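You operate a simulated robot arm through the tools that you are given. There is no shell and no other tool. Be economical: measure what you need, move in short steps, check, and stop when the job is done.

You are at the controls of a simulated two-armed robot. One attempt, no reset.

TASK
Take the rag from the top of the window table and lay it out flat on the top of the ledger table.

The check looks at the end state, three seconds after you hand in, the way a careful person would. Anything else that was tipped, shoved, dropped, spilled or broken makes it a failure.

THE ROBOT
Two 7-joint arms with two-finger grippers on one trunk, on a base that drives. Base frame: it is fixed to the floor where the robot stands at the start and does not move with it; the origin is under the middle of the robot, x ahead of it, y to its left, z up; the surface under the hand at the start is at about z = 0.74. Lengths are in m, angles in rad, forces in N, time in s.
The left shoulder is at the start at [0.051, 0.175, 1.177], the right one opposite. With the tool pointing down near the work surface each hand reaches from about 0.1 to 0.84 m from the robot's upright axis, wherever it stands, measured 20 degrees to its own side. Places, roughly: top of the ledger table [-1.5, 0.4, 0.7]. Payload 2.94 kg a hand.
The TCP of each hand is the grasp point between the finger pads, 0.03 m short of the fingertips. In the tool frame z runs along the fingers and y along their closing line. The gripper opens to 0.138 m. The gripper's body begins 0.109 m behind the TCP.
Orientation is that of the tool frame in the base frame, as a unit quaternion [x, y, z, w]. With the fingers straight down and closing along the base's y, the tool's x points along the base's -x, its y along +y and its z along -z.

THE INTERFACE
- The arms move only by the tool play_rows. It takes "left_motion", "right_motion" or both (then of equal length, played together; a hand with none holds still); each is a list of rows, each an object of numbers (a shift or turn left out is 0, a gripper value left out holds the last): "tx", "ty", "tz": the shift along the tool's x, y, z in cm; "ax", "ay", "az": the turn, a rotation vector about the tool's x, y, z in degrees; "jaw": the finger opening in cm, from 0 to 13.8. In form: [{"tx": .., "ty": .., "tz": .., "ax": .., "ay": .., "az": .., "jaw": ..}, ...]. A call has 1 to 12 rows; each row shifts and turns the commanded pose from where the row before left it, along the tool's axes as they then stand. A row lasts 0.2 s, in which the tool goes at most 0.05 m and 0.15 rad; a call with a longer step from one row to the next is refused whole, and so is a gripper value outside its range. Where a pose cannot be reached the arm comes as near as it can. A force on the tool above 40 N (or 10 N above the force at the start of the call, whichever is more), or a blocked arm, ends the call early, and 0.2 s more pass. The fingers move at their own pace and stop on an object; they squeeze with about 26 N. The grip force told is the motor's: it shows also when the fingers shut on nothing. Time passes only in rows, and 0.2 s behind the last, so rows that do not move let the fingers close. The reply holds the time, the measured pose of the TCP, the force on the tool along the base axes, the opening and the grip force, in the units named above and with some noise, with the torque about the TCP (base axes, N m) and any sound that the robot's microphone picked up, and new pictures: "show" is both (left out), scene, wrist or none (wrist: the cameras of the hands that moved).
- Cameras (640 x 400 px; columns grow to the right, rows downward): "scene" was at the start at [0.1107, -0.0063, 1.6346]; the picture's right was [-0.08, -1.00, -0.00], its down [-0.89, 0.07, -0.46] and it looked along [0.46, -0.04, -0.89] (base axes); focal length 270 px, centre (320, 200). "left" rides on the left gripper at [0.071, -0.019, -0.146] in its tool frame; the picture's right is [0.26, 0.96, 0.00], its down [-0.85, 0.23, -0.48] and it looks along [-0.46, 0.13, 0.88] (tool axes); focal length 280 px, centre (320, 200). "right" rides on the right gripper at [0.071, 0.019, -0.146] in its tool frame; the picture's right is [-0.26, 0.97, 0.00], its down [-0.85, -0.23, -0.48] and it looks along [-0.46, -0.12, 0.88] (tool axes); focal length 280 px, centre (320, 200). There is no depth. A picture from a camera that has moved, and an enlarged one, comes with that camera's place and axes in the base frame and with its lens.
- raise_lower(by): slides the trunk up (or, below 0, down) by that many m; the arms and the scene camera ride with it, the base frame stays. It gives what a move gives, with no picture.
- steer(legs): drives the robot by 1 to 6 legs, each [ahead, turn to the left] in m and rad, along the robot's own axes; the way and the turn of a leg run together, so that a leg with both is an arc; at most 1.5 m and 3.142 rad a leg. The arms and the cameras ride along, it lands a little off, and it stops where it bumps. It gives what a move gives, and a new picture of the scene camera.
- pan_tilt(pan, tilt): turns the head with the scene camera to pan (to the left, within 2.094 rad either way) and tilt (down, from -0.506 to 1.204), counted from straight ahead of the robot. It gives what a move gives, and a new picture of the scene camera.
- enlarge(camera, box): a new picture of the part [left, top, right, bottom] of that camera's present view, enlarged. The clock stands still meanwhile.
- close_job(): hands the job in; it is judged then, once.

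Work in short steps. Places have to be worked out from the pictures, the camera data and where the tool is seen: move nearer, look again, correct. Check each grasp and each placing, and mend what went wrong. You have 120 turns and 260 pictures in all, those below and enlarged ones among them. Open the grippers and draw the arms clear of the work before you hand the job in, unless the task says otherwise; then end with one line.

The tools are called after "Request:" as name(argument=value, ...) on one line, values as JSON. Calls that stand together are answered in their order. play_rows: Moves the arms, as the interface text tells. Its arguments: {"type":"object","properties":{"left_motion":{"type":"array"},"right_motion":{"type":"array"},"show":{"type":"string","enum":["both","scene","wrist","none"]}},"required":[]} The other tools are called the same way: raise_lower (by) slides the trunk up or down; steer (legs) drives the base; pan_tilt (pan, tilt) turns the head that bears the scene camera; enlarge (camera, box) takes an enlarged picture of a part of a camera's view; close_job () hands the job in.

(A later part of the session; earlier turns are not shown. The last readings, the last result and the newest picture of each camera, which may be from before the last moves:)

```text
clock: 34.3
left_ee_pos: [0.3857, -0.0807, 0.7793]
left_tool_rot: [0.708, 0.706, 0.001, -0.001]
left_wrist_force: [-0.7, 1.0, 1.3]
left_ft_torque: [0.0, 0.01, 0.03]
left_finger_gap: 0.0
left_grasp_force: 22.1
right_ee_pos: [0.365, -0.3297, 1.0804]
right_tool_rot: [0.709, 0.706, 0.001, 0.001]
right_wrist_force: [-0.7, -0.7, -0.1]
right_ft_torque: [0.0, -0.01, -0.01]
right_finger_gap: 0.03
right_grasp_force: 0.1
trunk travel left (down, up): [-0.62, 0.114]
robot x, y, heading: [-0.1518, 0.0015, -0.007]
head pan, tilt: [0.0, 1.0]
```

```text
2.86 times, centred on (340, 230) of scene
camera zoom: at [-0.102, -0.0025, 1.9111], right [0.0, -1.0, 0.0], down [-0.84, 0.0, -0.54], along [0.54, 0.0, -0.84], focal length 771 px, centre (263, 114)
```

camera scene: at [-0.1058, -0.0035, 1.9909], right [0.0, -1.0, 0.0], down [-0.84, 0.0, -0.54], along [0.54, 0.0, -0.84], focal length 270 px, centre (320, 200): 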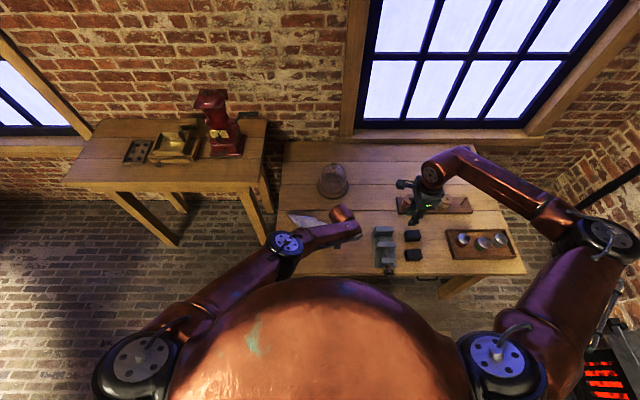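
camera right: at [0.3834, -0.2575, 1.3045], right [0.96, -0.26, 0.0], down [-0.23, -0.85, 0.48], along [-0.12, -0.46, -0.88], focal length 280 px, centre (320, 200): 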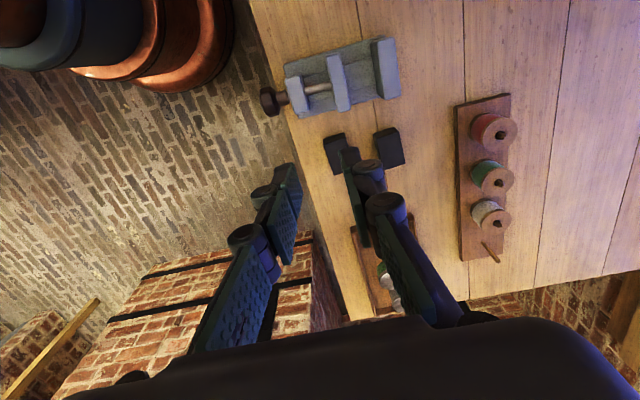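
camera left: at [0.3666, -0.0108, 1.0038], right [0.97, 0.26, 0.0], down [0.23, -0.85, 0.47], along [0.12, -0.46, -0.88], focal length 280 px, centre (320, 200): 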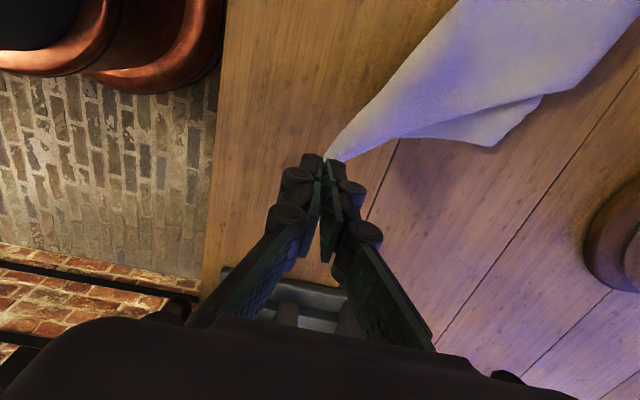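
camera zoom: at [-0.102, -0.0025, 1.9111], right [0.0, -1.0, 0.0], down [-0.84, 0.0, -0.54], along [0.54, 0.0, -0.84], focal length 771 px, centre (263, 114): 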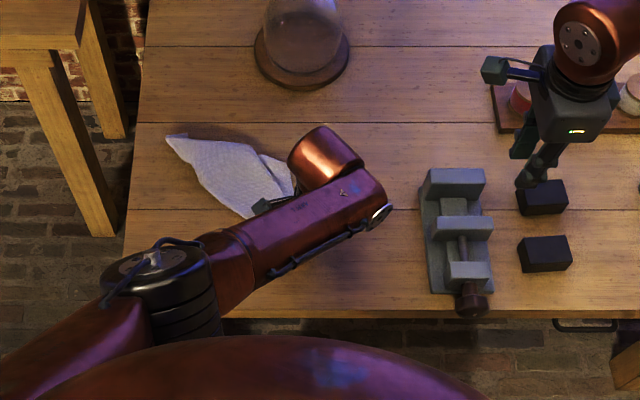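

The rag lies folded roughly along its diagonal. I release the left, lift it clear, and lower the trunk to its starting height for a good working posture.

Request:
play_rows(left_motion=[{"tz": 0.5}, {"jaw": 3}, {}, {"tz": -2}, {"tz": -4}, {"tz": -5}, {"tz": -5}, {"tx": 3, "tz": -4}, {"tx": 4, "tz": -4}, {"tx": 4, "tz": -4}, {"tx": 4, "tz": -4}, {"tx": 4, "tz": -2}], show="none")

Request:
raise_lower(by=-0.2)

Request:
pan_tilt(pan=0, tilt=0.95)

Request:
enlarge(camera="scene", box=[220, 160, 440, 300])

```text
refused: row 9 steps farther than a row can; nothing moved
```

```text
clock: 34.8
left_ee_pos: [0.3886, -0.082, 0.769]
left_tool_rot: [0.71, 0.704, 0.002, 0.0]
left_wrist_force: [-3.8, 1.4, 18.6]
left_ft_torque: [0.1, 0.19, 0.02]
left_finger_gap: 0.0012
left_grasp_force: 26.3
right_ee_pos: [0.3646, -0.3307, 1.066]
right_tool_rot: [0.708, 0.706, 0.001, 0.001]
right_wrist_force: [-0.3, -0.6, 0.0]
right_ft_torque: [0.01, 0.01, -0.01]
right_finger_gap: 0.0301
right_grasp_force: 0.1
trunk travel left (down, up): [-0.605, 0.129]
robot x, y, heading: [-0.1552, -0.0019, -0.006]
head pan, tilt: [0.0, 1.0]
stopped: the force on the tool passed its limit at 57 N (the readings are from after the stop); the commanded pose is now the measured one
```

```text
clock: 35.5
left_ee_pos: [0.3873, -0.0816, 0.7696]
left_tool_rot: [0.709, 0.705, 0.003, 0.001]
left_wrist_force: [-0.1, -1.5, 19.1]
left_ft_torque: [0.02, 0.02, 0.0]
left_finger_gap: 0.0012
left_grasp_force: 25.9
right_ee_pos: [0.3637, -0.3299, 1.0658]
right_tool_rot: [0.708, 0.706, 0.001, 0.001]
right_wrist_force: [0.0, 0.4, 0.5]
right_ft_torque: [0.01, 0.04, 0.0]
right_finger_gap: 0.0302
right_grasp_force: 0.0
trunk travel left (down, up): [-0.605, 0.129]
robot x, y, heading: [-0.1549, 0.0003, -0.008]
head pan, tilt: [0.0, 0.949]
camera scene: at [-0.1002, -0.0015, 1.8999], right [0.0, -1.0, 0.0], down [-0.81, 0.0, -0.58], along [0.58, 0.0, -0.81], focal length 270 px, centre (320, 200)
```

scene: 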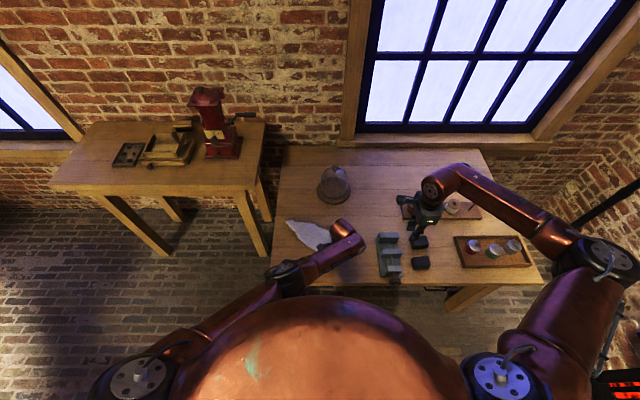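

```text
2.86 times, centred on (330, 230) of scene
camera zoom: at [-0.1002, -0.0015, 1.8999], right [0.0, -1.0, 0.0], down [-0.81, 0.0, -0.58], along [0.58, 0.0, -0.81], focal length 771 px, centre (291, 114)
```

zoom: 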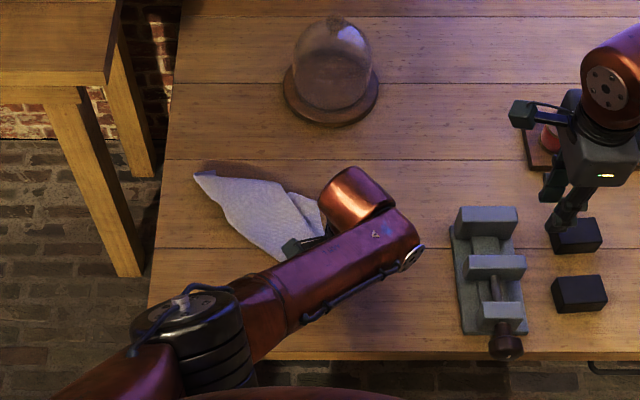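

My row was too long and the trunk move pressed the fingertips on the table; it stopped safely. Now I open, and lift the left hand away in legal steps.

Request:
play_rows(left_motion=[{"tz": -0.3, "jaw": 3}, {}, {"tz": -2}, {"tz": -4}, {"tz": -4.5}, {"tz": -4.5}, {"tz": -4.5}, {"tz": -4.5}, {"tx": 4.5}, {"tx": 4.5}, {"tx": 4.5}, {"tx": 4.5}], show="none")

```text
clock: 38.1
left_ee_pos: [0.3907, 0.1002, 1.0117]
left_tool_rot: [0.709, 0.705, 0.003, 0.001]
left_wrist_force: [0.1, 0.0, 0.8]
left_ft_torque: [-0.06, 0.0, -0.02]
left_finger_gap: 0.0299
left_grasp_force: 0.1
right_ee_pos: [0.3654, -0.3292, 1.0663]
right_tool_rot: [0.708, 0.706, 0.0, 0.0]
right_wrist_force: [0.0, 0.7, -0.7]
right_ft_torque: [-0.04, 0.01, -0.01]
right_finger_gap: 0.0302
right_grasp_force: 0.1
trunk travel left (down, up): [-0.605, 0.129]
robot x, y, heading: [-0.1559, -0.0018, -0.008]
head pan, tilt: [0.0, 0.949]
```

Lower the trunk 0.12 m (hands stay above everything) and look at the rag.

Request:
raise_lower(by=-0.12)

Request:
enlarge(camera="scene", box=[220, 160, 440, 300])

Request:
enlarge(camera="left", box=[0, 0, 640, 400])

```text
clock: 39.6
left_ee_pos: [0.3874, 0.0976, 0.8921]
left_tool_rot: [0.709, 0.705, 0.003, 0.001]
left_wrist_force: [0.4, -1.0, 0.4]
left_ft_torque: [0.0, 0.0, 0.0]
left_finger_gap: 0.0301
left_grasp_force: 0.0
right_ee_pos: [0.3648, -0.3299, 0.9465]
right_tool_rot: [0.709, 0.705, 0.0, 0.0]
right_wrist_force: [-0.6, 0.4, 0.1]
right_ft_torque: [-0.02, -0.03, 0.0]
right_finger_gap: 0.0301
right_grasp_force: 0.1
trunk travel left (down, up): [-0.485, 0.249]
robot x, y, heading: [-0.155, 0.0014, -0.007]
head pan, tilt: [0.0, 0.949]
```

```text
2.86 times, centred on (330, 230) of scene
camera zoom: at [-0.0833, -0.0013, 1.7801], right [0.0, -1.0, 0.0], down [-0.81, 0.0, -0.58], along [0.58, 0.0, -0.81], focal length 771 px, centre (291, 114)
```

zoom: 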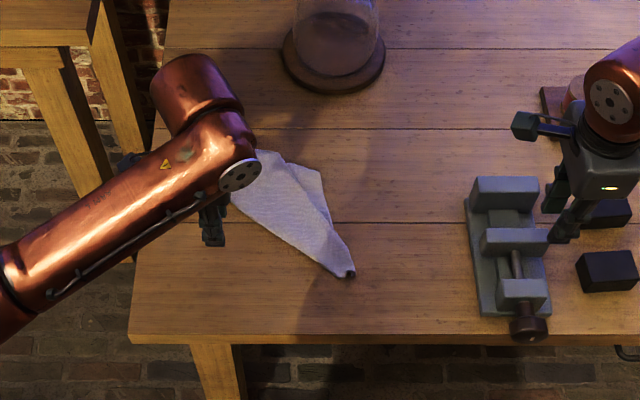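

```text
1.00 times, centred on (320, 200) of left (not enlarged: the box is as wide or as high as the picture)
camera zoom: at [0.3691, 0.1676, 1.0379], right [0.97, 0.25, 0.01], down [0.22, -0.85, 0.47], along [0.13, -0.46, -0.88], focal length 280 px, centre (320, 200)
```

zoom: 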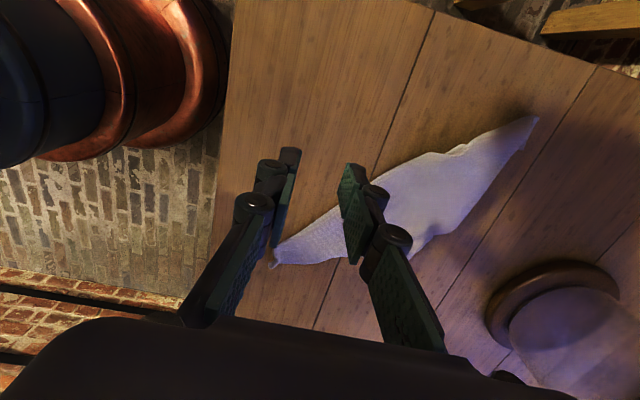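

I move the left hand aside to see the whole rag.

Request:
play_rows(left_motion=[{"tx": 4.5}, {"tx": 4.5}, {"tx": 4.5}, {"tx": 4.5}, {"tx": 4.5}], right_motion=[{"ty": -3}, {"ty": -3}, {}, {}, {}], show="none")

Request:
enlarge(camera="scene", box=[250, 150, 410, 260])

Request:
enlarge(camera="left", box=[0, 0, 640, 400])

```text
clock: 40.8
left_ee_pos: [0.3886, 0.3235, 0.8941]
left_tool_rot: [0.71, 0.705, 0.001, 0.001]
left_wrist_force: [0.5, 0.0, 0.3]
left_ft_torque: [0.01, -0.02, -0.02]
left_finger_gap: 0.0298
left_grasp_force: 0.1
right_ee_pos: [0.3063, -0.3317, 0.9456]
right_tool_rot: [0.709, 0.706, -0.001, 0.001]
right_wrist_force: [0.9, 0.4, 0.5]
right_ft_torque: [-0.02, 0.02, 0.0]
right_finger_gap: 0.0298
right_grasp_force: 0.1
trunk travel left (down, up): [-0.485, 0.249]
robot x, y, heading: [-0.1546, 0.0004, -0.001]
head pan, tilt: [0.0, 0.949]
```

```text
3.64 times, centred on (330, 205) of scene
camera zoom: at [-0.083, 0.0003, 1.7799], right [0.0, -1.0, 0.0], down [-0.81, 0.0, -0.58], along [0.58, 0.0, -0.81], focal length 982 px, centre (284, 182)
```

zoom: 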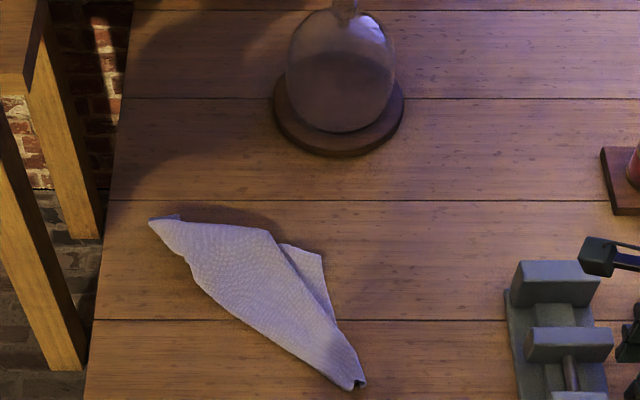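

```text
1.00 times, centred on (320, 200) of left (not enlarged: the box is as wide or as high as the picture)
camera zoom: at [0.3701, 0.3941, 1.0392], right [0.97, 0.25, 0.0], down [0.22, -0.85, 0.47], along [0.12, -0.46, -0.88], focal length 280 px, centre (320, 200)
```

zoom: 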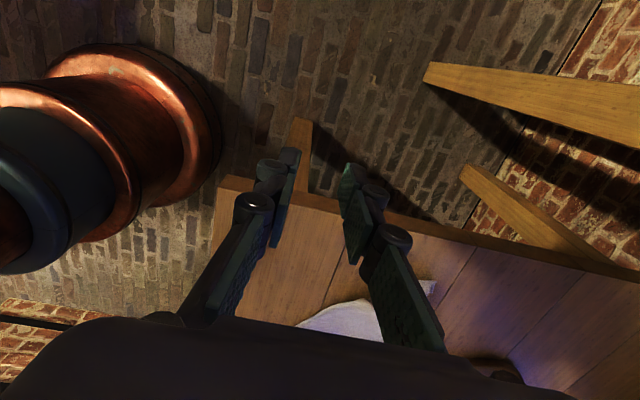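

The rag is folded along its diagonal with a corner poking out to the right underneath. I zoom in to judge which points are true corners.

Request:
enlarge(camera="scene", box=[282, 198, 346, 254])

Request:
play_rows(right_motion=[{"tx": 4.5}, {"tx": 4.5}, {"tx": 4.5}], show="wrist")

```text
7.14 times, centred on (314, 226) of scene
camera zoom: at [-0.083, 0.0003, 1.7799], right [0.0, -1.0, 0.0], down [-0.81, 0.0, -0.58], along [0.58, 0.0, -0.81], focal length 1928 px, centre (363, 14)
```

zoom: 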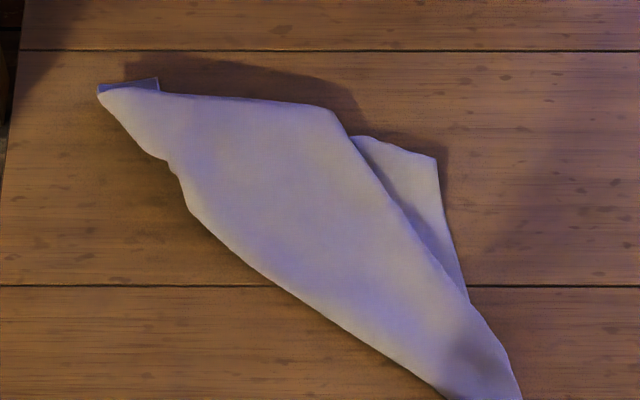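

```text
clock: 41.6
left_ee_pos: [0.3904, 0.3242, 0.8934]
left_tool_rot: [0.71, 0.704, 0.001, 0.0]
left_wrist_force: [-0.1, -0.5, -0.1]
left_ft_torque: [-0.06, 0.04, 0.03]
left_finger_gap: 0.0305
left_grasp_force: 0.0
right_ee_pos: [0.3088, -0.1941, 0.9452]
right_tool_rot: [0.708, 0.706, -0.001, 0.001]
right_wrist_force: [0.3, 0.5, 0.0]
right_ft_torque: [-0.04, 0.04, -0.01]
right_finger_gap: 0.0299
right_grasp_force: 0.0
trunk travel left (down, up): [-0.485, 0.249]
robot x, y, heading: [-0.1537, 0.0015, -0.006]
head pan, tilt: [0.0, 0.949]
camera right: at [0.3279, -0.1233, 1.0887], right [0.96, -0.26, 0.0], down [-0.23, -0.85, 0.48], along [-0.13, -0.46, -0.88], focal length 280 px, centre (320, 200)
```

right: 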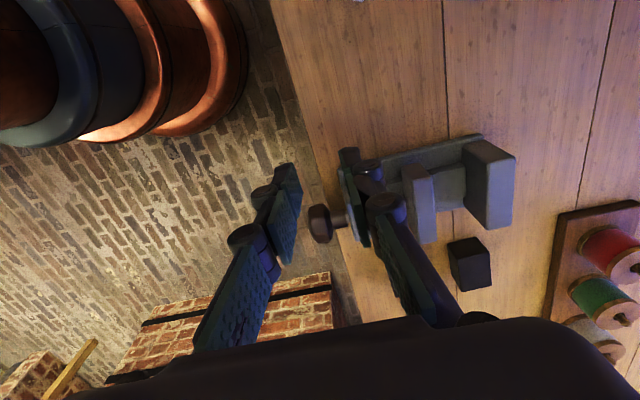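

Point R (the sharp corner poking out, ≈(0.551,-0.047)) and the tip Q (≈(0.375,-0.084)) look like two ends of one short edge. I'll grip R with the right and Q with the left, closing along y; first turn both hands back to yaw 0.

Request:
play_rows(left_motion=[{"az": -8.2, "jaw": 6}, {"az": -8.2}, {"az": -8.2}, {"az": -8.2}, {"az": -8.2}, {"az": -8.2}, {"az": -8.2}, {"az": -8.2}, {"az": -8.2}, {"az": -8.2}, {"az": -8.4}], right_motion=[{"az": -8.2, "jaw": 4}, {"az": -8.2}, {"az": -8.2}, {"az": -8.2}, {"az": -8.2}, {"az": -8.2}, {"az": -8.2}, {"az": -8.2}, {"az": -8.2}, {"az": -8.2}, {"az": -8.1}])

```text
clock: 44.0
left_ee_pos: [0.3902, 0.324, 0.8942]
left_tool_rot: [0.0, 1.0, 0.001, 0.003]
left_wrist_force: [0.0, 0.3, 0.4]
left_ft_torque: [-0.01, 0.05, 0.0]
left_finger_gap: 0.0599
left_grasp_force: 0.0
right_ee_pos: [0.3059, -0.1954, 0.9432]
right_tool_rot: [0.0, 1.0, 0.0, 0.0]
right_wrist_force: [-1.2, 0.7, -1.1]
right_ft_torque: [0.01, 0.01, -0.01]
right_finger_gap: 0.0399
right_grasp_force: 0.1
trunk travel left (down, up): [-0.485, 0.249]
robot x, y, heading: [-0.1533, 0.0005, -0.004]
head pan, tilt: [0.0, 0.949]
camera scene: at [-0.0828, -0.0012, 1.7799], right [0.0, -1.0, 0.0], down [-0.81, 0.0, -0.58], along [0.58, 0.0, -0.81], focal length 270 px, centre (320, 200)
camera right: at [0.2338, -0.1758, 1.0883], right [0.26, 0.97, 0.0], down [0.85, -0.23, 0.48], along [0.46, -0.12, -0.88], focal length 280 px, centre (320, 200)
camera left: at [0.3194, 0.3028, 1.0388], right [-0.26, 0.96, 0.0], down [0.85, 0.23, 0.48], along [0.46, 0.13, -0.88], focal length 280 px, centre (320, 200)
```

scene: 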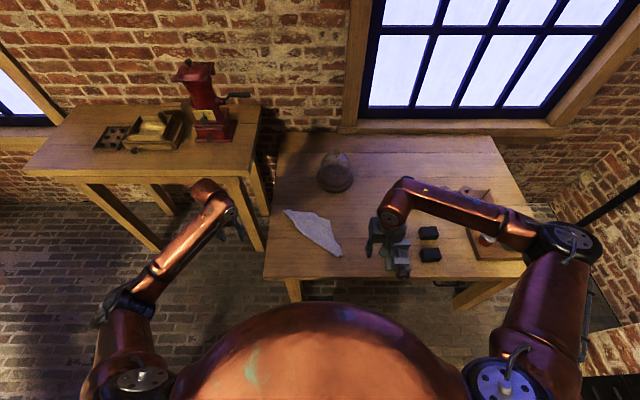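
right: 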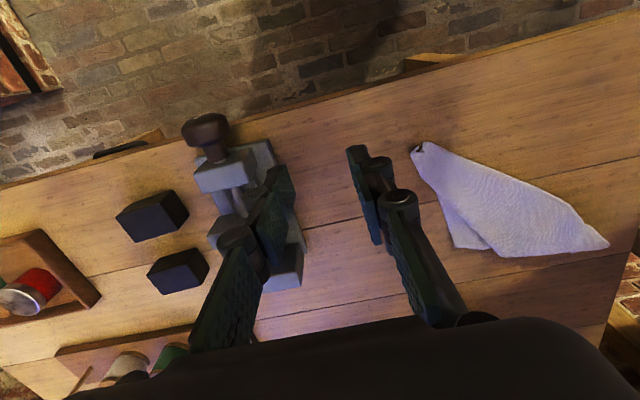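
left: 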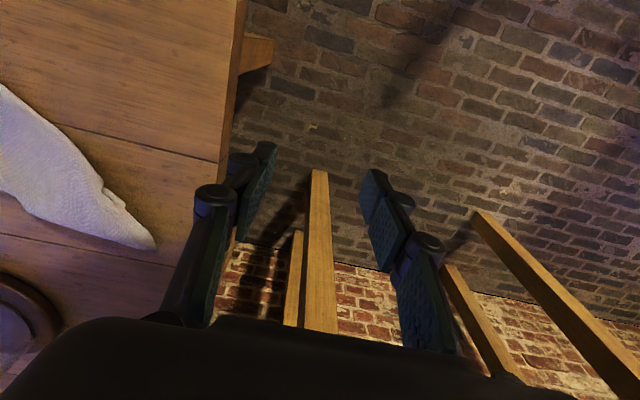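

Move the right hand over R and the left near Q, still high, and look.

Request:
play_rows(left_motion=[{"ty": -4.5}, {"ty": -4.5}, {"ty": -4.5}, {"ty": -4.5}, {"ty": -4}, {}, {}], right_motion=[{"tx": -3.85, "ty": 2.6}, {"tx": -3.85, "ty": 2.6}, {"tx": -3.85, "ty": 2.6}, {"tx": -3.85, "ty": 2.6}, {"tx": -3.85, "ty": 2.6}, {"tx": -3.85, "ty": 2.4}, {"tz": 2}])

```text
clock: 45.6
left_ee_pos: [0.3888, 0.1041, 0.8912]
left_tool_rot: [-0.001, 1.0, 0.002, 0.002]
left_wrist_force: [0.5, -1.0, -0.6]
left_ft_torque: [0.07, 0.02, 0.0]
left_finger_gap: 0.0598
left_grasp_force: 0.0
right_ee_pos: [0.536, -0.0437, 0.9241]
right_tool_rot: [0.0, 1.0, 0.001, -0.001]
right_wrist_force: [0.7, -1.1, -0.8]
right_ft_torque: [0.05, 0.04, 0.01]
right_finger_gap: 0.0402
right_grasp_force: 0.1
trunk travel left (down, up): [-0.485, 0.249]
robot x, y, heading: [-0.1552, -0.0031, -0.001]
head pan, tilt: [0.0, 0.949]
camera scene: at [-0.0827, -0.0037, 1.7799], right [0.0, -1.0, 0.0], down [-0.81, 0.0, -0.58], along [0.58, 0.0, -0.81], focal length 270 px, centre (320, 200)
camera right: at [0.4655, -0.0249, 1.0688], right [0.26, 0.96, 0.0], down [0.85, -0.23, 0.48], along [0.46, -0.12, -0.88], focal length 280 px, centre (320, 200)
camera left: at [0.3178, 0.0834, 1.0361], right [-0.26, 0.97, 0.0], down [0.85, 0.23, 0.48], along [0.46, 0.13, -0.88], focal length 280 px, centre (320, 200)
```

scene: 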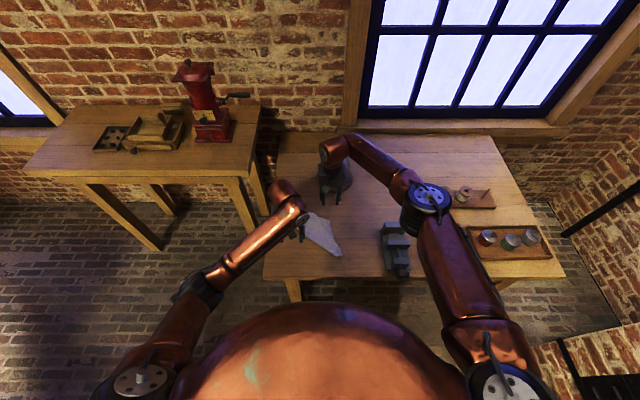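
right: 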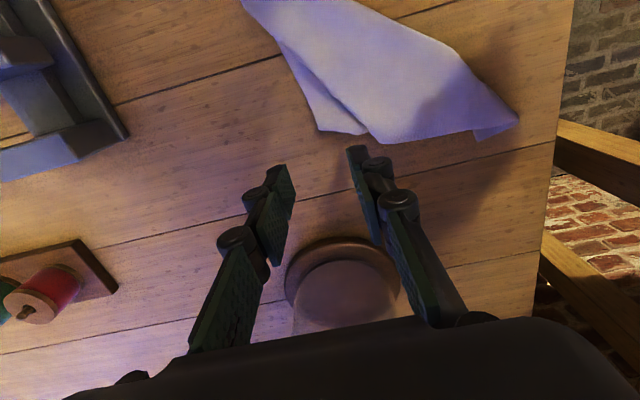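
left: 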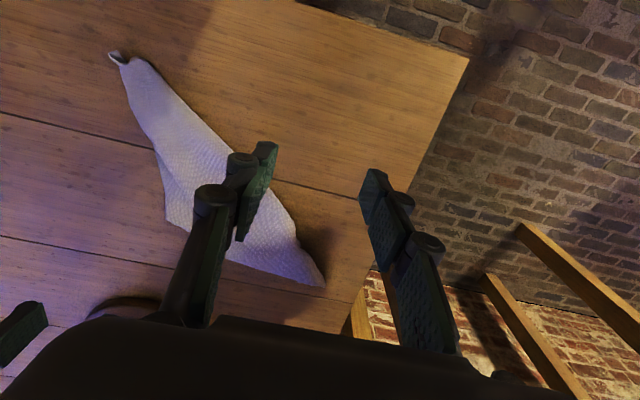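

R refined to (0.546,-0.048), edge running to Q; the narrow Q strip is centred near (0.39,-0.075). I bring the hands down to just above these spots.

Request:
play_rows(left_motion=[{"ty": -4.4}, {"ty": -4.4}, {"ty": -4.4}, {"ty": -4.5}, {"tz": 3, "tx": 0.4}, {"tz": 3}, {"tz": 3}, {}], right_motion=[{"tx": 0.8, "tz": 3.5}, {"tz": 3.5}, {"tz": 3.5}, {"tz": 2.5}, {}, {}, {}, {}])

```text
clock: 47.4
left_ee_pos: [0.3847, -0.0737, 0.802]
left_tool_rot: [0.0, 1.0, 0.001, 0.002]
left_wrist_force: [0.2, -0.1, 0.6]
left_ft_torque: [-0.01, -0.03, 0.0]
left_finger_gap: 0.0602
left_grasp_force: 0.1
right_ee_pos: [0.5304, -0.0398, 0.7976]
right_tool_rot: [-0.001, 1.0, 0.0, 0.001]
right_wrist_force: [-0.1, 0.1, 0.9]
right_ft_torque: [-0.01, -0.03, 0.01]
right_finger_gap: 0.0398
right_grasp_force: 0.1
trunk travel left (down, up): [-0.485, 0.249]
robot x, y, heading: [-0.1522, 0.0008, -0.004]
head pan, tilt: [0.0, 0.949]
camera scene: at [-0.0833, 0.0001, 1.78], right [0.0, -1.0, 0.0], down [-0.81, 0.0, -0.58], along [0.58, 0.0, -0.81], focal length 270 px, centre (320, 200)
camera right: at [0.4583, -0.0206, 0.9421], right [0.26, 0.97, 0.0], down [0.85, -0.23, 0.48], along [0.46, -0.12, -0.88], focal length 280 px, centre (320, 200)
camera left: at [0.3136, -0.0946, 0.947], right [-0.26, 0.97, 0.0], down [0.85, 0.23, 0.48], along [0.46, 0.13, -0.88], focal length 280 px, centre (320, 200)
```

scene: 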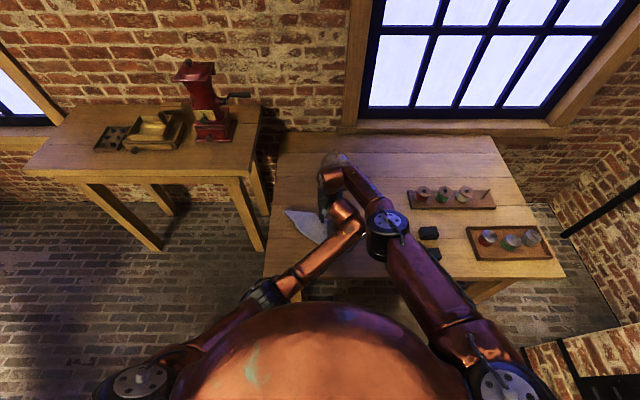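
right: 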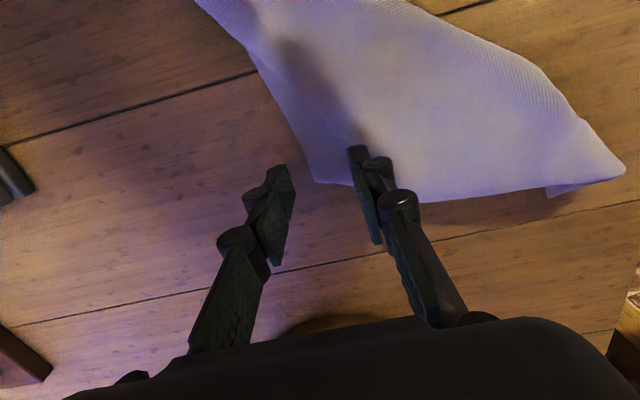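
left: 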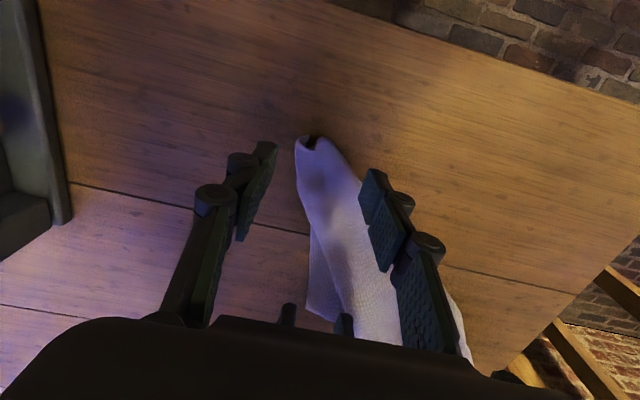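

The strip at Q sits between the left fingers. On the right I narrow to 3 cm and shift 8 mm outward so only the R layer gets pinched, then both go down to the table.

Request:
play_rows(left_motion=[{"tz": 1.5, "tx": -0.4}, {"tz": 1.0}, {"tz": 0.4}, {"tz": 0.2}, {}], right_motion=[{"ty": -0.8, "jaw": 3}, {"tz": 1.5}, {"tz": 1.0}, {"tz": 0.3}, {}], show="wrist")

```text
clock: 48.6
left_ee_pos: [0.3895, -0.0744, 0.7698]
left_tool_rot: [0.001, 1.0, 0.002, 0.002]
left_wrist_force: [0.8, -0.7, 4.2]
left_ft_torque: [0.1, 0.0, 0.0]
left_finger_gap: 0.0602
left_grasp_force: 0.3
right_ee_pos: [0.5234, -0.0501, 0.7729]
right_tool_rot: [0.001, 1.0, 0.0, 0.0]
right_wrist_force: [0.4, -0.9, 0.3]
right_ft_torque: [0.01, 0.02, -0.02]
right_finger_gap: 0.0302
right_grasp_force: 0.1
right hand out of reach, approached as far as the arm can: row 2, 3
trunk travel left (down, up): [-0.485, 0.249]
robot x, y, heading: [-0.1542, -0.0004, -0.0]
head pan, tilt: [0.0, 0.949]
camera right: at [0.4519, -0.0306, 0.9169], right [0.26, 0.96, 0.0], down [0.85, -0.23, 0.48], along [0.46, -0.12, -0.88], focal length 280 px, centre (320, 200)
camera left: at [0.3186, -0.0946, 0.9156], right [-0.26, 0.97, 0.0], down [0.85, 0.23, 0.48], along [0.46, 0.13, -0.88], focal length 280 px, centre (320, 200)
```

right: 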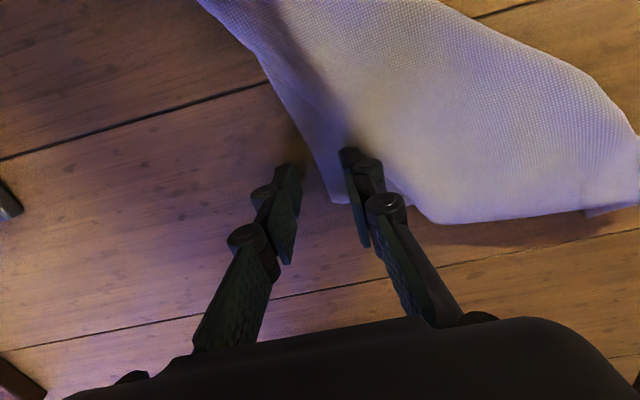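
left: 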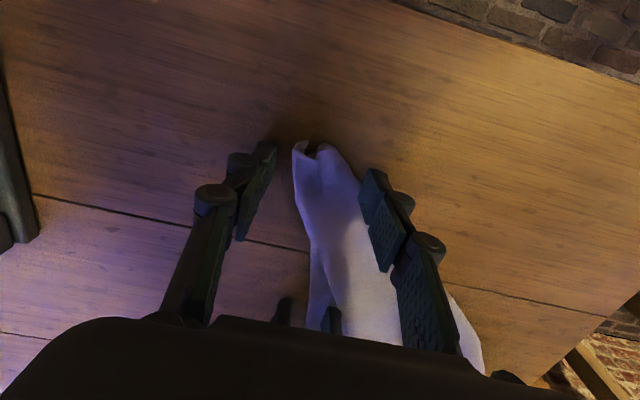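

Right is near contact at the edge. A last few millimetres down, then close both.

Request:
play_rows(left_motion=[{}, {"tz": 0.1}, {"jaw": 3}, {"jaw": 1}, {"jaw": 0}, {}, {}, {}, {}], right_motion=[{"tz": 0.3}, {"tz": 0.1}, {}, {"jaw": 1.5}, {"jaw": 0}, {}, {}, {}, {}], show="wrist")

```text
clock: 50.6
left_ee_pos: [0.3899, -0.0741, 0.7701]
left_tool_rot: [0.0, 1.0, 0.002, 0.003]
left_wrist_force: [0.4, -0.3, 1.5]
left_ft_torque: [0.03, 0.01, -0.01]
left_finger_gap: 0.0049
left_grasp_force: 24.5
right_ee_pos: [0.5217, -0.0478, 0.7667]
right_tool_rot: [0.0, 1.0, 0.001, 0.001]
right_wrist_force: [-0.4, 0.3, 2.0]
right_ft_torque: [-0.04, 0.01, -0.03]
right_finger_gap: 0.0026
right_grasp_force: 22.2
trunk travel left (down, up): [-0.485, 0.249]
robot x, y, heading: [-0.1528, -0.0017, -0.003]
head pan, tilt: [0.0, 0.949]
camera right: at [0.4508, -0.0295, 0.9129], right [0.26, 0.97, 0.0], down [0.85, -0.23, 0.48], along [0.46, -0.12, -0.88], focal length 280 px, centre (320, 200)
camera left: at [0.3182, -0.0944, 0.9145], right [-0.26, 0.97, 0.0], down [0.85, 0.23, 0.48], along [0.46, 0.13, -0.88], focal length 280 px, centre (320, 200)
```

right: 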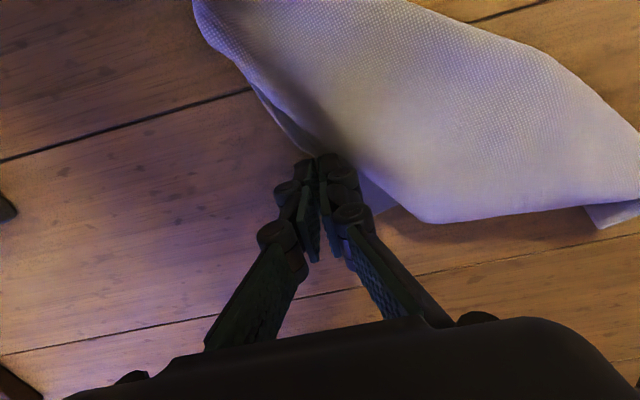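
left: 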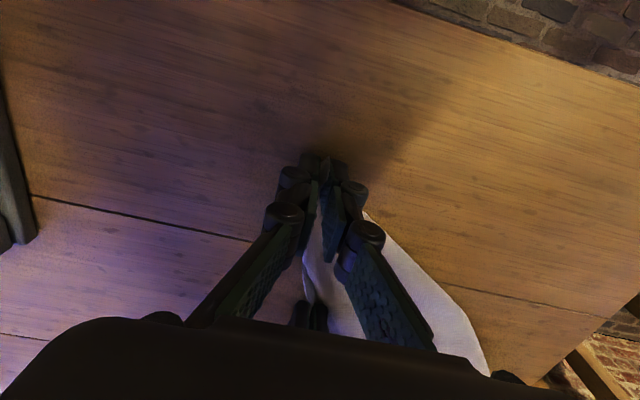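

Both hands hold cloth (4.9 and 2.6 mm). I lift gently together.

Request:
play_rows(left_motion=[{"tz": -1}, {"tz": -1.5}, {"tz": -2}, {"tz": -2}, {"tz": -2}, {"tz": -2}, {}], right_motion=[{"tz": -1}, {"tz": -1.5}, {"tz": -2}, {"tz": -2}, {"tz": -2}, {"tz": -2}, {}])

```text
clock: 52.2
left_ee_pos: [0.3908, -0.0736, 0.8755]
left_tool_rot: [0.0, 1.0, 0.002, 0.003]
left_wrist_force: [0.1, 0.6, -1.2]
left_ft_torque: [0.01, 0.0, -0.01]
left_finger_gap: 0.0054
left_grasp_force: 25.0
right_ee_pos: [0.522, -0.0498, 0.871]
right_tool_rot: [0.001, 1.0, 0.0, 0.0]
right_wrist_force: [1.0, -0.9, -1.3]
right_ft_torque: [0.39, -0.1, 0.01]
right_finger_gap: 0.0004
right_grasp_force: 20.1
trunk travel left (down, up): [-0.485, 0.249]
robot x, y, heading: [-0.1536, 0.0014, -0.005]
head pan, tilt: [0.0, 0.949]
camera scene: at [-0.0822, -0.0011, 1.7798], right [0.0, -1.0, 0.0], down [-0.81, 0.0, -0.58], along [0.58, 0.0, -0.81], focal length 270 px, centre (320, 200)
camera right: at [0.4517, -0.0305, 1.0165], right [0.26, 0.96, 0.0], down [0.85, -0.23, 0.48], along [0.46, -0.13, -0.88], focal length 280 px, centre (320, 200)
camera left: at [0.3189, -0.094, 1.0215], right [-0.26, 0.96, 0.0], down [0.85, 0.23, 0.48], along [0.46, 0.13, -0.88], focal length 280 px, centre (320, 200)
```

scene: 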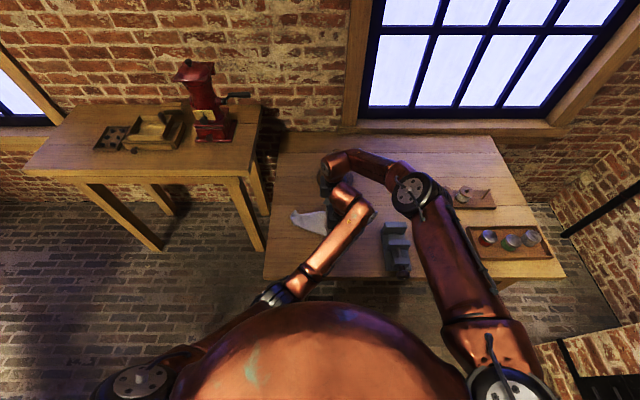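
right: 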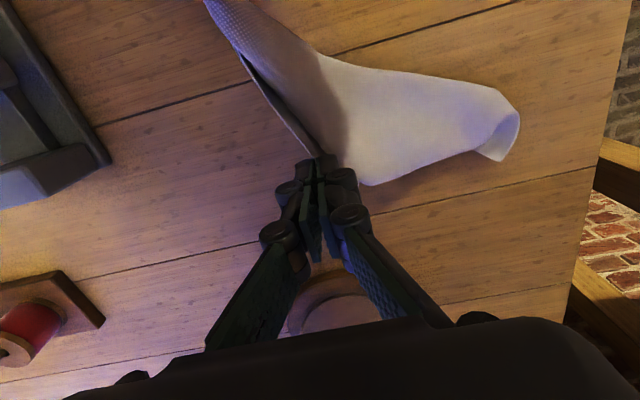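
left: 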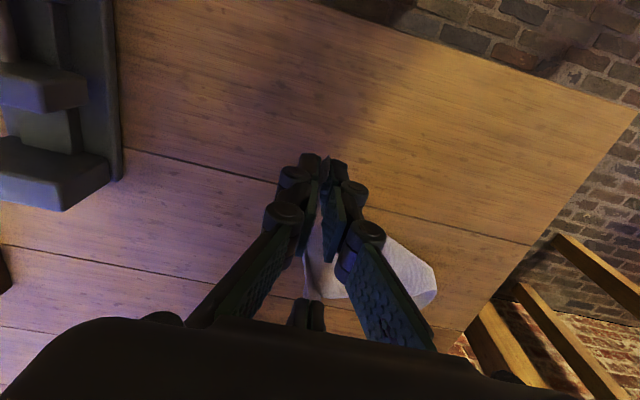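

Both still hold. I rotate the pair so the left goes left and the right goes right, keeping the edge slack (about 18 cm apart), while rising.

Request:
play_rows(left_motion=[{"tx": -0.7, "ty": 1.2, "tz": -1}, {"tx": -0.7, "ty": 1.2, "tz": -1}, {"tx": -0.7, "ty": 1.2, "tz": -1}, {"tx": -0.7, "ty": 1.2, "tz": -1}, {"tx": -0.7, "ty": 1.2, "tz": -1}, {"tx": -0.7, "ty": 1.2, "tz": -1}, {"tx": -0.7, "ty": 1.2, "tz": -1}, {"tx": -0.7, "ty": 1.2, "tz": -1}, {}], right_motion=[{"tx": 0.9, "ty": -1.0, "tz": -1}, {"tx": 0.9, "ty": -1.0, "tz": -1}, {"tx": 0.9, "ty": -1.0, "tz": -1}, {"tx": 0.9, "ty": -1.0, "tz": -1}, {"tx": 0.9, "ty": -1.0, "tz": -1}, {"tx": 0.9, "ty": -1.0, "tz": -1}, {"tx": 0.9, "ty": -1.0, "tz": -1}, {"tx": 0.9, "ty": -1.0, "tz": -1}, {}])

```text
clock: 52.6
left_ee_pos: [0.3907, -0.0717, 0.8859]
left_tool_rot: [0.006, 1.0, 0.0, 0.001]
left_wrist_force: [-4.0, 0.3, 0.4]
left_ft_torque: [0.07, -0.83, 0.19]
left_finger_gap: 0.0033
left_grasp_force: 22.2
right_ee_pos: [0.522, -0.057, 0.8855]
right_tool_rot: [0.007, 1.0, 0.003, 0.007]
right_wrist_force: [3.6, 0.8, -0.8]
right_ft_torque: [-0.05, 0.51, -0.11]
right_finger_gap: 0.0009
right_grasp_force: 21.1
trunk travel left (down, up): [-0.485, 0.249]
robot x, y, heading: [-0.1541, -0.0015, -0.004]
head pan, tilt: [0.0, 0.949]
stopped in row 2 (left hand): the force on the tool passed its limit at 63 N (the readings are from after the stop); the commanded pose is now the measured one
camera scene: at [-0.0833, -0.0023, 1.7799], right [0.0, -1.0, 0.0], down [-0.81, 0.0, -0.58], along [0.58, 0.0, -0.81], focal length 270 px, centre (320, 200)
camera right: at [0.448, -0.038, 1.0292], right [0.28, 0.96, 0.01], down [0.84, -0.25, 0.49], along [0.47, -0.12, -0.87], focal length 280 px, centre (320, 200)
camera left: at [0.3203, -0.0903, 1.0325], right [-0.25, 0.97, 0.0], down [0.85, 0.22, 0.48], along [0.46, 0.12, -0.88], focal length 280 px, centre (320, 200)
```

scene: 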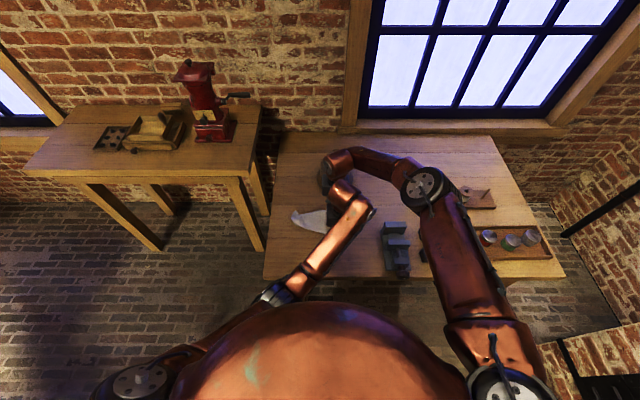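
right: 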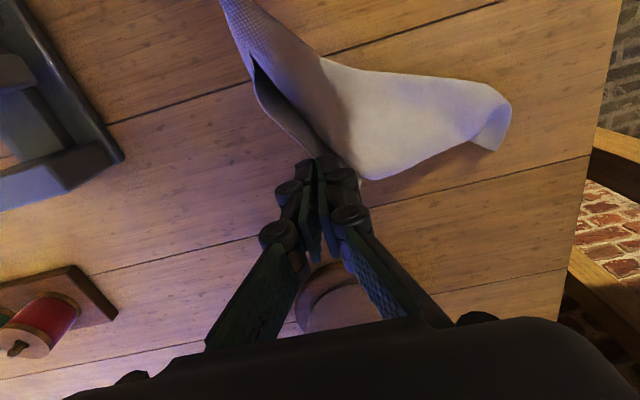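
left: 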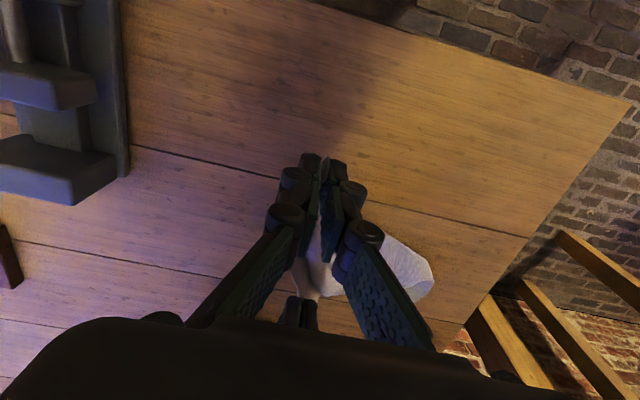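

The two wrists bumped each other while converging in x. I spread them in y only first.

Request:
play_rows(left_motion=[{"tx": 0.3, "ty": 1}, {"ty": 1.2}, {"ty": 1.2}, {"ty": 1.2}, {"ty": 1.2}, {"ty": 1.2}, {}], right_motion=[{"ty": -1}, {"ty": -1.2}, {"ty": -1.2}, {"ty": -1.2}, {"ty": -1.2}, {"ty": -1.2}, {}], show="wrist")

```text
clock: 53.1
left_ee_pos: [0.3871, -0.0684, 0.8894]
left_tool_rot: [0.016, 1.0, -0.006, 0.003]
left_wrist_force: [-0.6, 0.7, -1.9]
left_ft_torque: [0.06, 0.02, -0.01]
left_finger_gap: 0.0059
left_grasp_force: 32.3
right_ee_pos: [0.5185, -0.0564, 0.8872]
right_tool_rot: [0.007, 1.0, 0.012, 0.007]
right_wrist_force: [0.4, 0.8, -2.0]
right_ft_torque: [-0.02, 0.04, -0.01]
right_finger_gap: 0.0051
right_grasp_force: 32.9
trunk travel left (down, up): [-0.485, 0.249]
robot x, y, heading: [-0.1558, -0.0052, -0.001]
head pan, tilt: [0.0, 0.949]
stopped in row 2 (right hand): the force on the tool passed its limit at 47 N (the readings are from after the stop); the commanded pose is now the measured one
camera right: at [0.4453, -0.0396, 1.0319], right [0.27, 0.96, 0.02], down [0.84, -0.25, 0.48], along [0.47, -0.11, -0.88], focal length 280 px, centre (320, 200)
camera left: at [0.3155, -0.0838, 1.0347], right [-0.23, 0.97, -0.01], down [0.85, 0.21, 0.48], along [0.47, 0.1, -0.88], focal length 280 px, centre (320, 200)
```

right: 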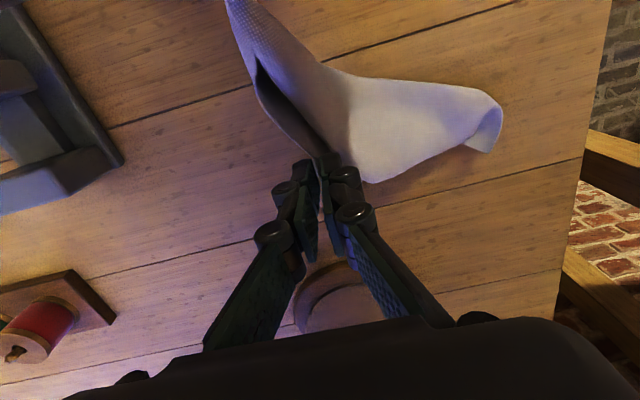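
left: 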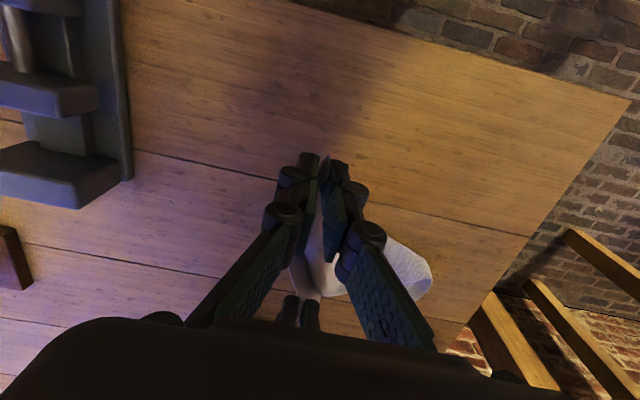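

The right's camera bar seems hooked against the left wrist. I back the left hand away in x by 3 cm first, then spread in y.

Request:
play_rows(left_motion=[{"tx": 1}, {"tx": 1}, {"tx": 1}, {"ty": 1}, {"ty": 1}, {"ty": 1}, {"ty": 1}, {}], right_motion=[{}, {}, {}, {"ty": -0.8}, {"ty": -0.8}, {"ty": -0.8}, {"ty": -0.8}, {}])

```text
clock: 53.8
left_ee_pos: [0.3855, -0.0522, 0.8981]
left_tool_rot: [0.015, 1.0, 0.005, 0.021]
left_wrist_force: [-13.2, -12.6, 3.8]
left_ft_torque: [2.06, -2.38, -0.37]
left_finger_gap: 0.0046
left_grasp_force: 22.5
right_ee_pos: [0.5197, -0.0468, 0.8937]
right_tool_rot: [0.01, 1.0, 0.019, 0.008]
right_wrist_force: [13.8, 11.8, -2.7]
right_ft_torque: [-1.83, 1.88, -1.22]
right_finger_gap: 0.0026
right_grasp_force: 31.0
trunk travel left (down, up): [-0.485, 0.249]
robot x, y, heading: [-0.1534, -0.0001, -0.005]
head pan, tilt: [0.0, 0.949]
stopped in row 3 (left hand): the force on the tool passed its limit at 49 N (the readings are from after the stop); the commanded pose is now the measured one
camera scene: at [-0.083, -0.001, 1.7799], right [0.0, -1.0, 0.0], down [-0.81, 0.0, -0.58], along [0.58, 0.0, -0.81], focal length 270 px, centre (320, 200)
camera right: at [0.4461, -0.031, 1.0376], right [0.28, 0.96, 0.04], down [0.84, -0.27, 0.48], along [0.47, -0.1, -0.88], focal length 280 px, centre (320, 200)
camera left: at [0.3072, -0.0704, 1.0404], right [-0.23, 0.97, 0.0], down [0.83, 0.2, 0.51], along [0.5, 0.12, -0.86], focal length 280 px, centre (320, 200)
```

scene: 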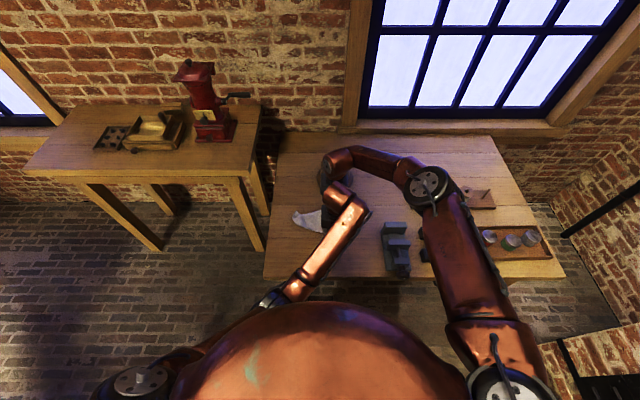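
right: 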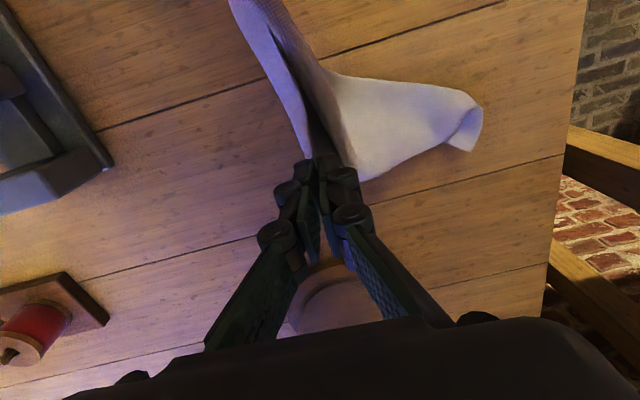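
left: 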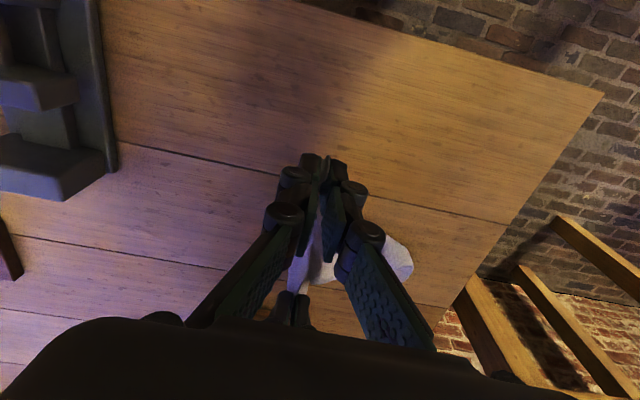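

The forces show the hands pushing on each other. I retrace the y motion to unload, then raise the right hand relative to the left so its camera bar clears the left wrist.

Request:
play_rows(left_motion=[{"ty": -1}, {"ty": -0.8}, {}], right_motion=[{"tz": 0}, {}, {}], show="none")

Request:
pan_tilt(pan=-0.05, tilt=0.9)

Request:
enlarge(camera="scene", box=[250, 110, 410, 210])

```text
clock: 54.6
left_ee_pos: [0.3911, -0.0515, 0.8912]
left_tool_rot: [0.006, 1.0, 0.018, 0.02]
left_wrist_force: [-13.5, -11.3, -8.3]
left_ft_torque: [1.76, -1.73, -0.37]
left_finger_gap: 0.0048
left_grasp_force: 32.6
right_ee_pos: [0.5188, -0.048, 0.893]
right_tool_rot: [0.009, 1.0, 0.018, 0.008]
right_wrist_force: [13.2, 9.8, 6.1]
right_ft_torque: [-1.61, 2.74, -0.96]
right_finger_gap: 0.0047
right_grasp_force: 25.7
trunk travel left (down, up): [-0.485, 0.249]
robot x, y, heading: [-0.1531, 0.0015, -0.002]
head pan, tilt: [0.0, 0.949]
```

```text
clock: 55.2
left_ee_pos: [0.3911, -0.0516, 0.8938]
left_tool_rot: [0.006, 1.0, 0.016, 0.022]
left_wrist_force: [-11.4, -14.5, -12.9]
left_ft_torque: [2.13, -1.04, -0.52]
left_finger_gap: 0.0052
left_grasp_force: 23.0
right_ee_pos: [0.5177, -0.0476, 0.8928]
right_tool_rot: [0.008, 1.0, 0.018, 0.007]
right_wrist_force: [10.9, 13.7, 12.1]
right_ft_torque: [-2.22, 2.79, -1.18]
right_finger_gap: 0.0042
right_grasp_force: 24.5
trunk travel left (down, up): [-0.485, 0.249]
robot x, y, heading: [-0.1574, 0.0008, -0.007]
head pan, tilt: [-0.051, 0.901]
camera scene: at [-0.0803, -0.0053, 1.7835], right [-0.05, -1.0, 0.0], down [-0.78, 0.04, -0.62], along [0.62, -0.03, -0.78], focal length 270 px, centre (320, 200)
```

scene: 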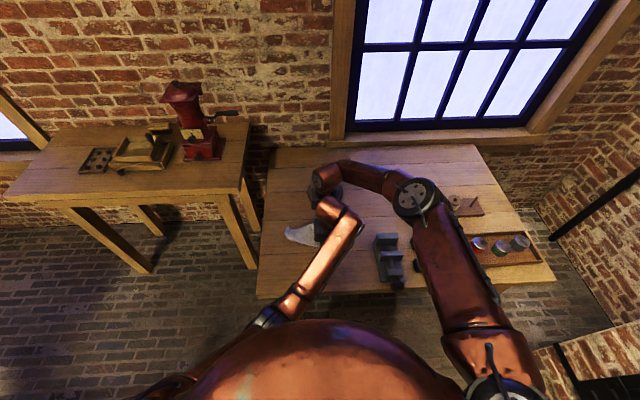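

```text
4.00 times, centred on (330, 160) of scene
camera zoom: at [-0.0803, -0.0053, 1.7835], right [-0.05, -1.0, 0.0], down [-0.78, 0.04, -0.62], along [0.62, -0.03, -0.78], focal length 1080 px, centre (280, 360)
```

zoom: 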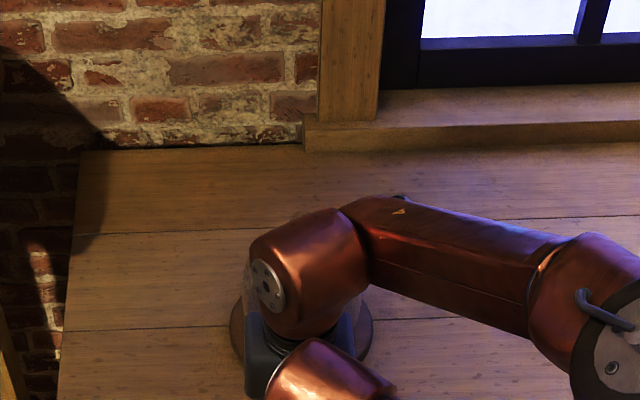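

The left wrist/flange touches the right's camera bar; the reaction on the right hand points +x,+y,+z, so I unload by moving the right hand along that, mostly up.

Request:
play_rows(right_motion=[{"tx": -0.3, "ty": 0.5, "tz": -1}, {"tx": -0.3, "ty": 0.5, "tz": -1}, {"tx": -0.3, "ty": 0.5, "tz": -1}, {"tz": -1.5}, {"tz": -1.5}, {"tz": -1.5}, {}])

```text
clock: 56.8
left_ee_pos: [0.3935, -0.0523, 0.895]
left_tool_rot: [0.007, 1.0, 0.015, 0.023]
left_wrist_force: [-0.6, 0.1, -1.5]
left_ft_torque: [0.0, -0.01, -0.01]
left_finger_gap: 0.0063
left_grasp_force: 31.3
right_ee_pos: [0.5281, -0.0348, 0.9692]
right_tool_rot: [0.009, 1.0, 0.018, 0.007]
right_wrist_force: [0.6, -0.1, -0.1]
right_ft_torque: [0.04, -0.01, 0.01]
right_finger_gap: 0.0
right_grasp_force: 26.1
trunk travel left (down, up): [-0.485, 0.249]
robot x, y, heading: [-0.1553, -0.0016, -0.003]
head pan, tilt: [-0.051, 0.901]
camera scene: at [-0.0799, -0.0054, 1.7835], right [-0.05, -1.0, 0.0], down [-0.78, 0.04, -0.62], along [0.62, -0.03, -0.78], focal length 270 px, centre (320, 200)
camera right: at [0.4549, -0.0192, 1.113], right [0.28, 0.96, 0.04], down [0.84, -0.26, 0.48], along [0.47, -0.1, -0.88], focal length 280 px, centre (320, 200)
```

scene: 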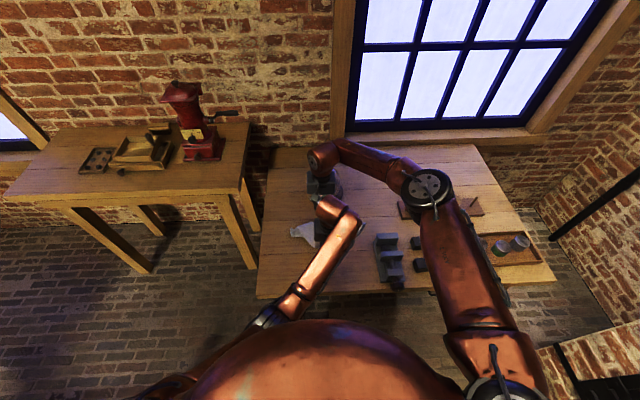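
right: 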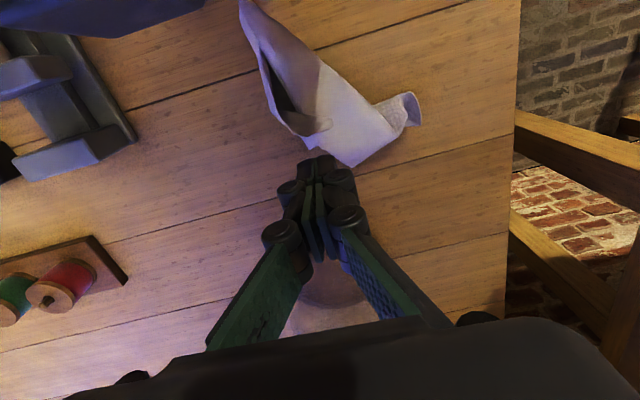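

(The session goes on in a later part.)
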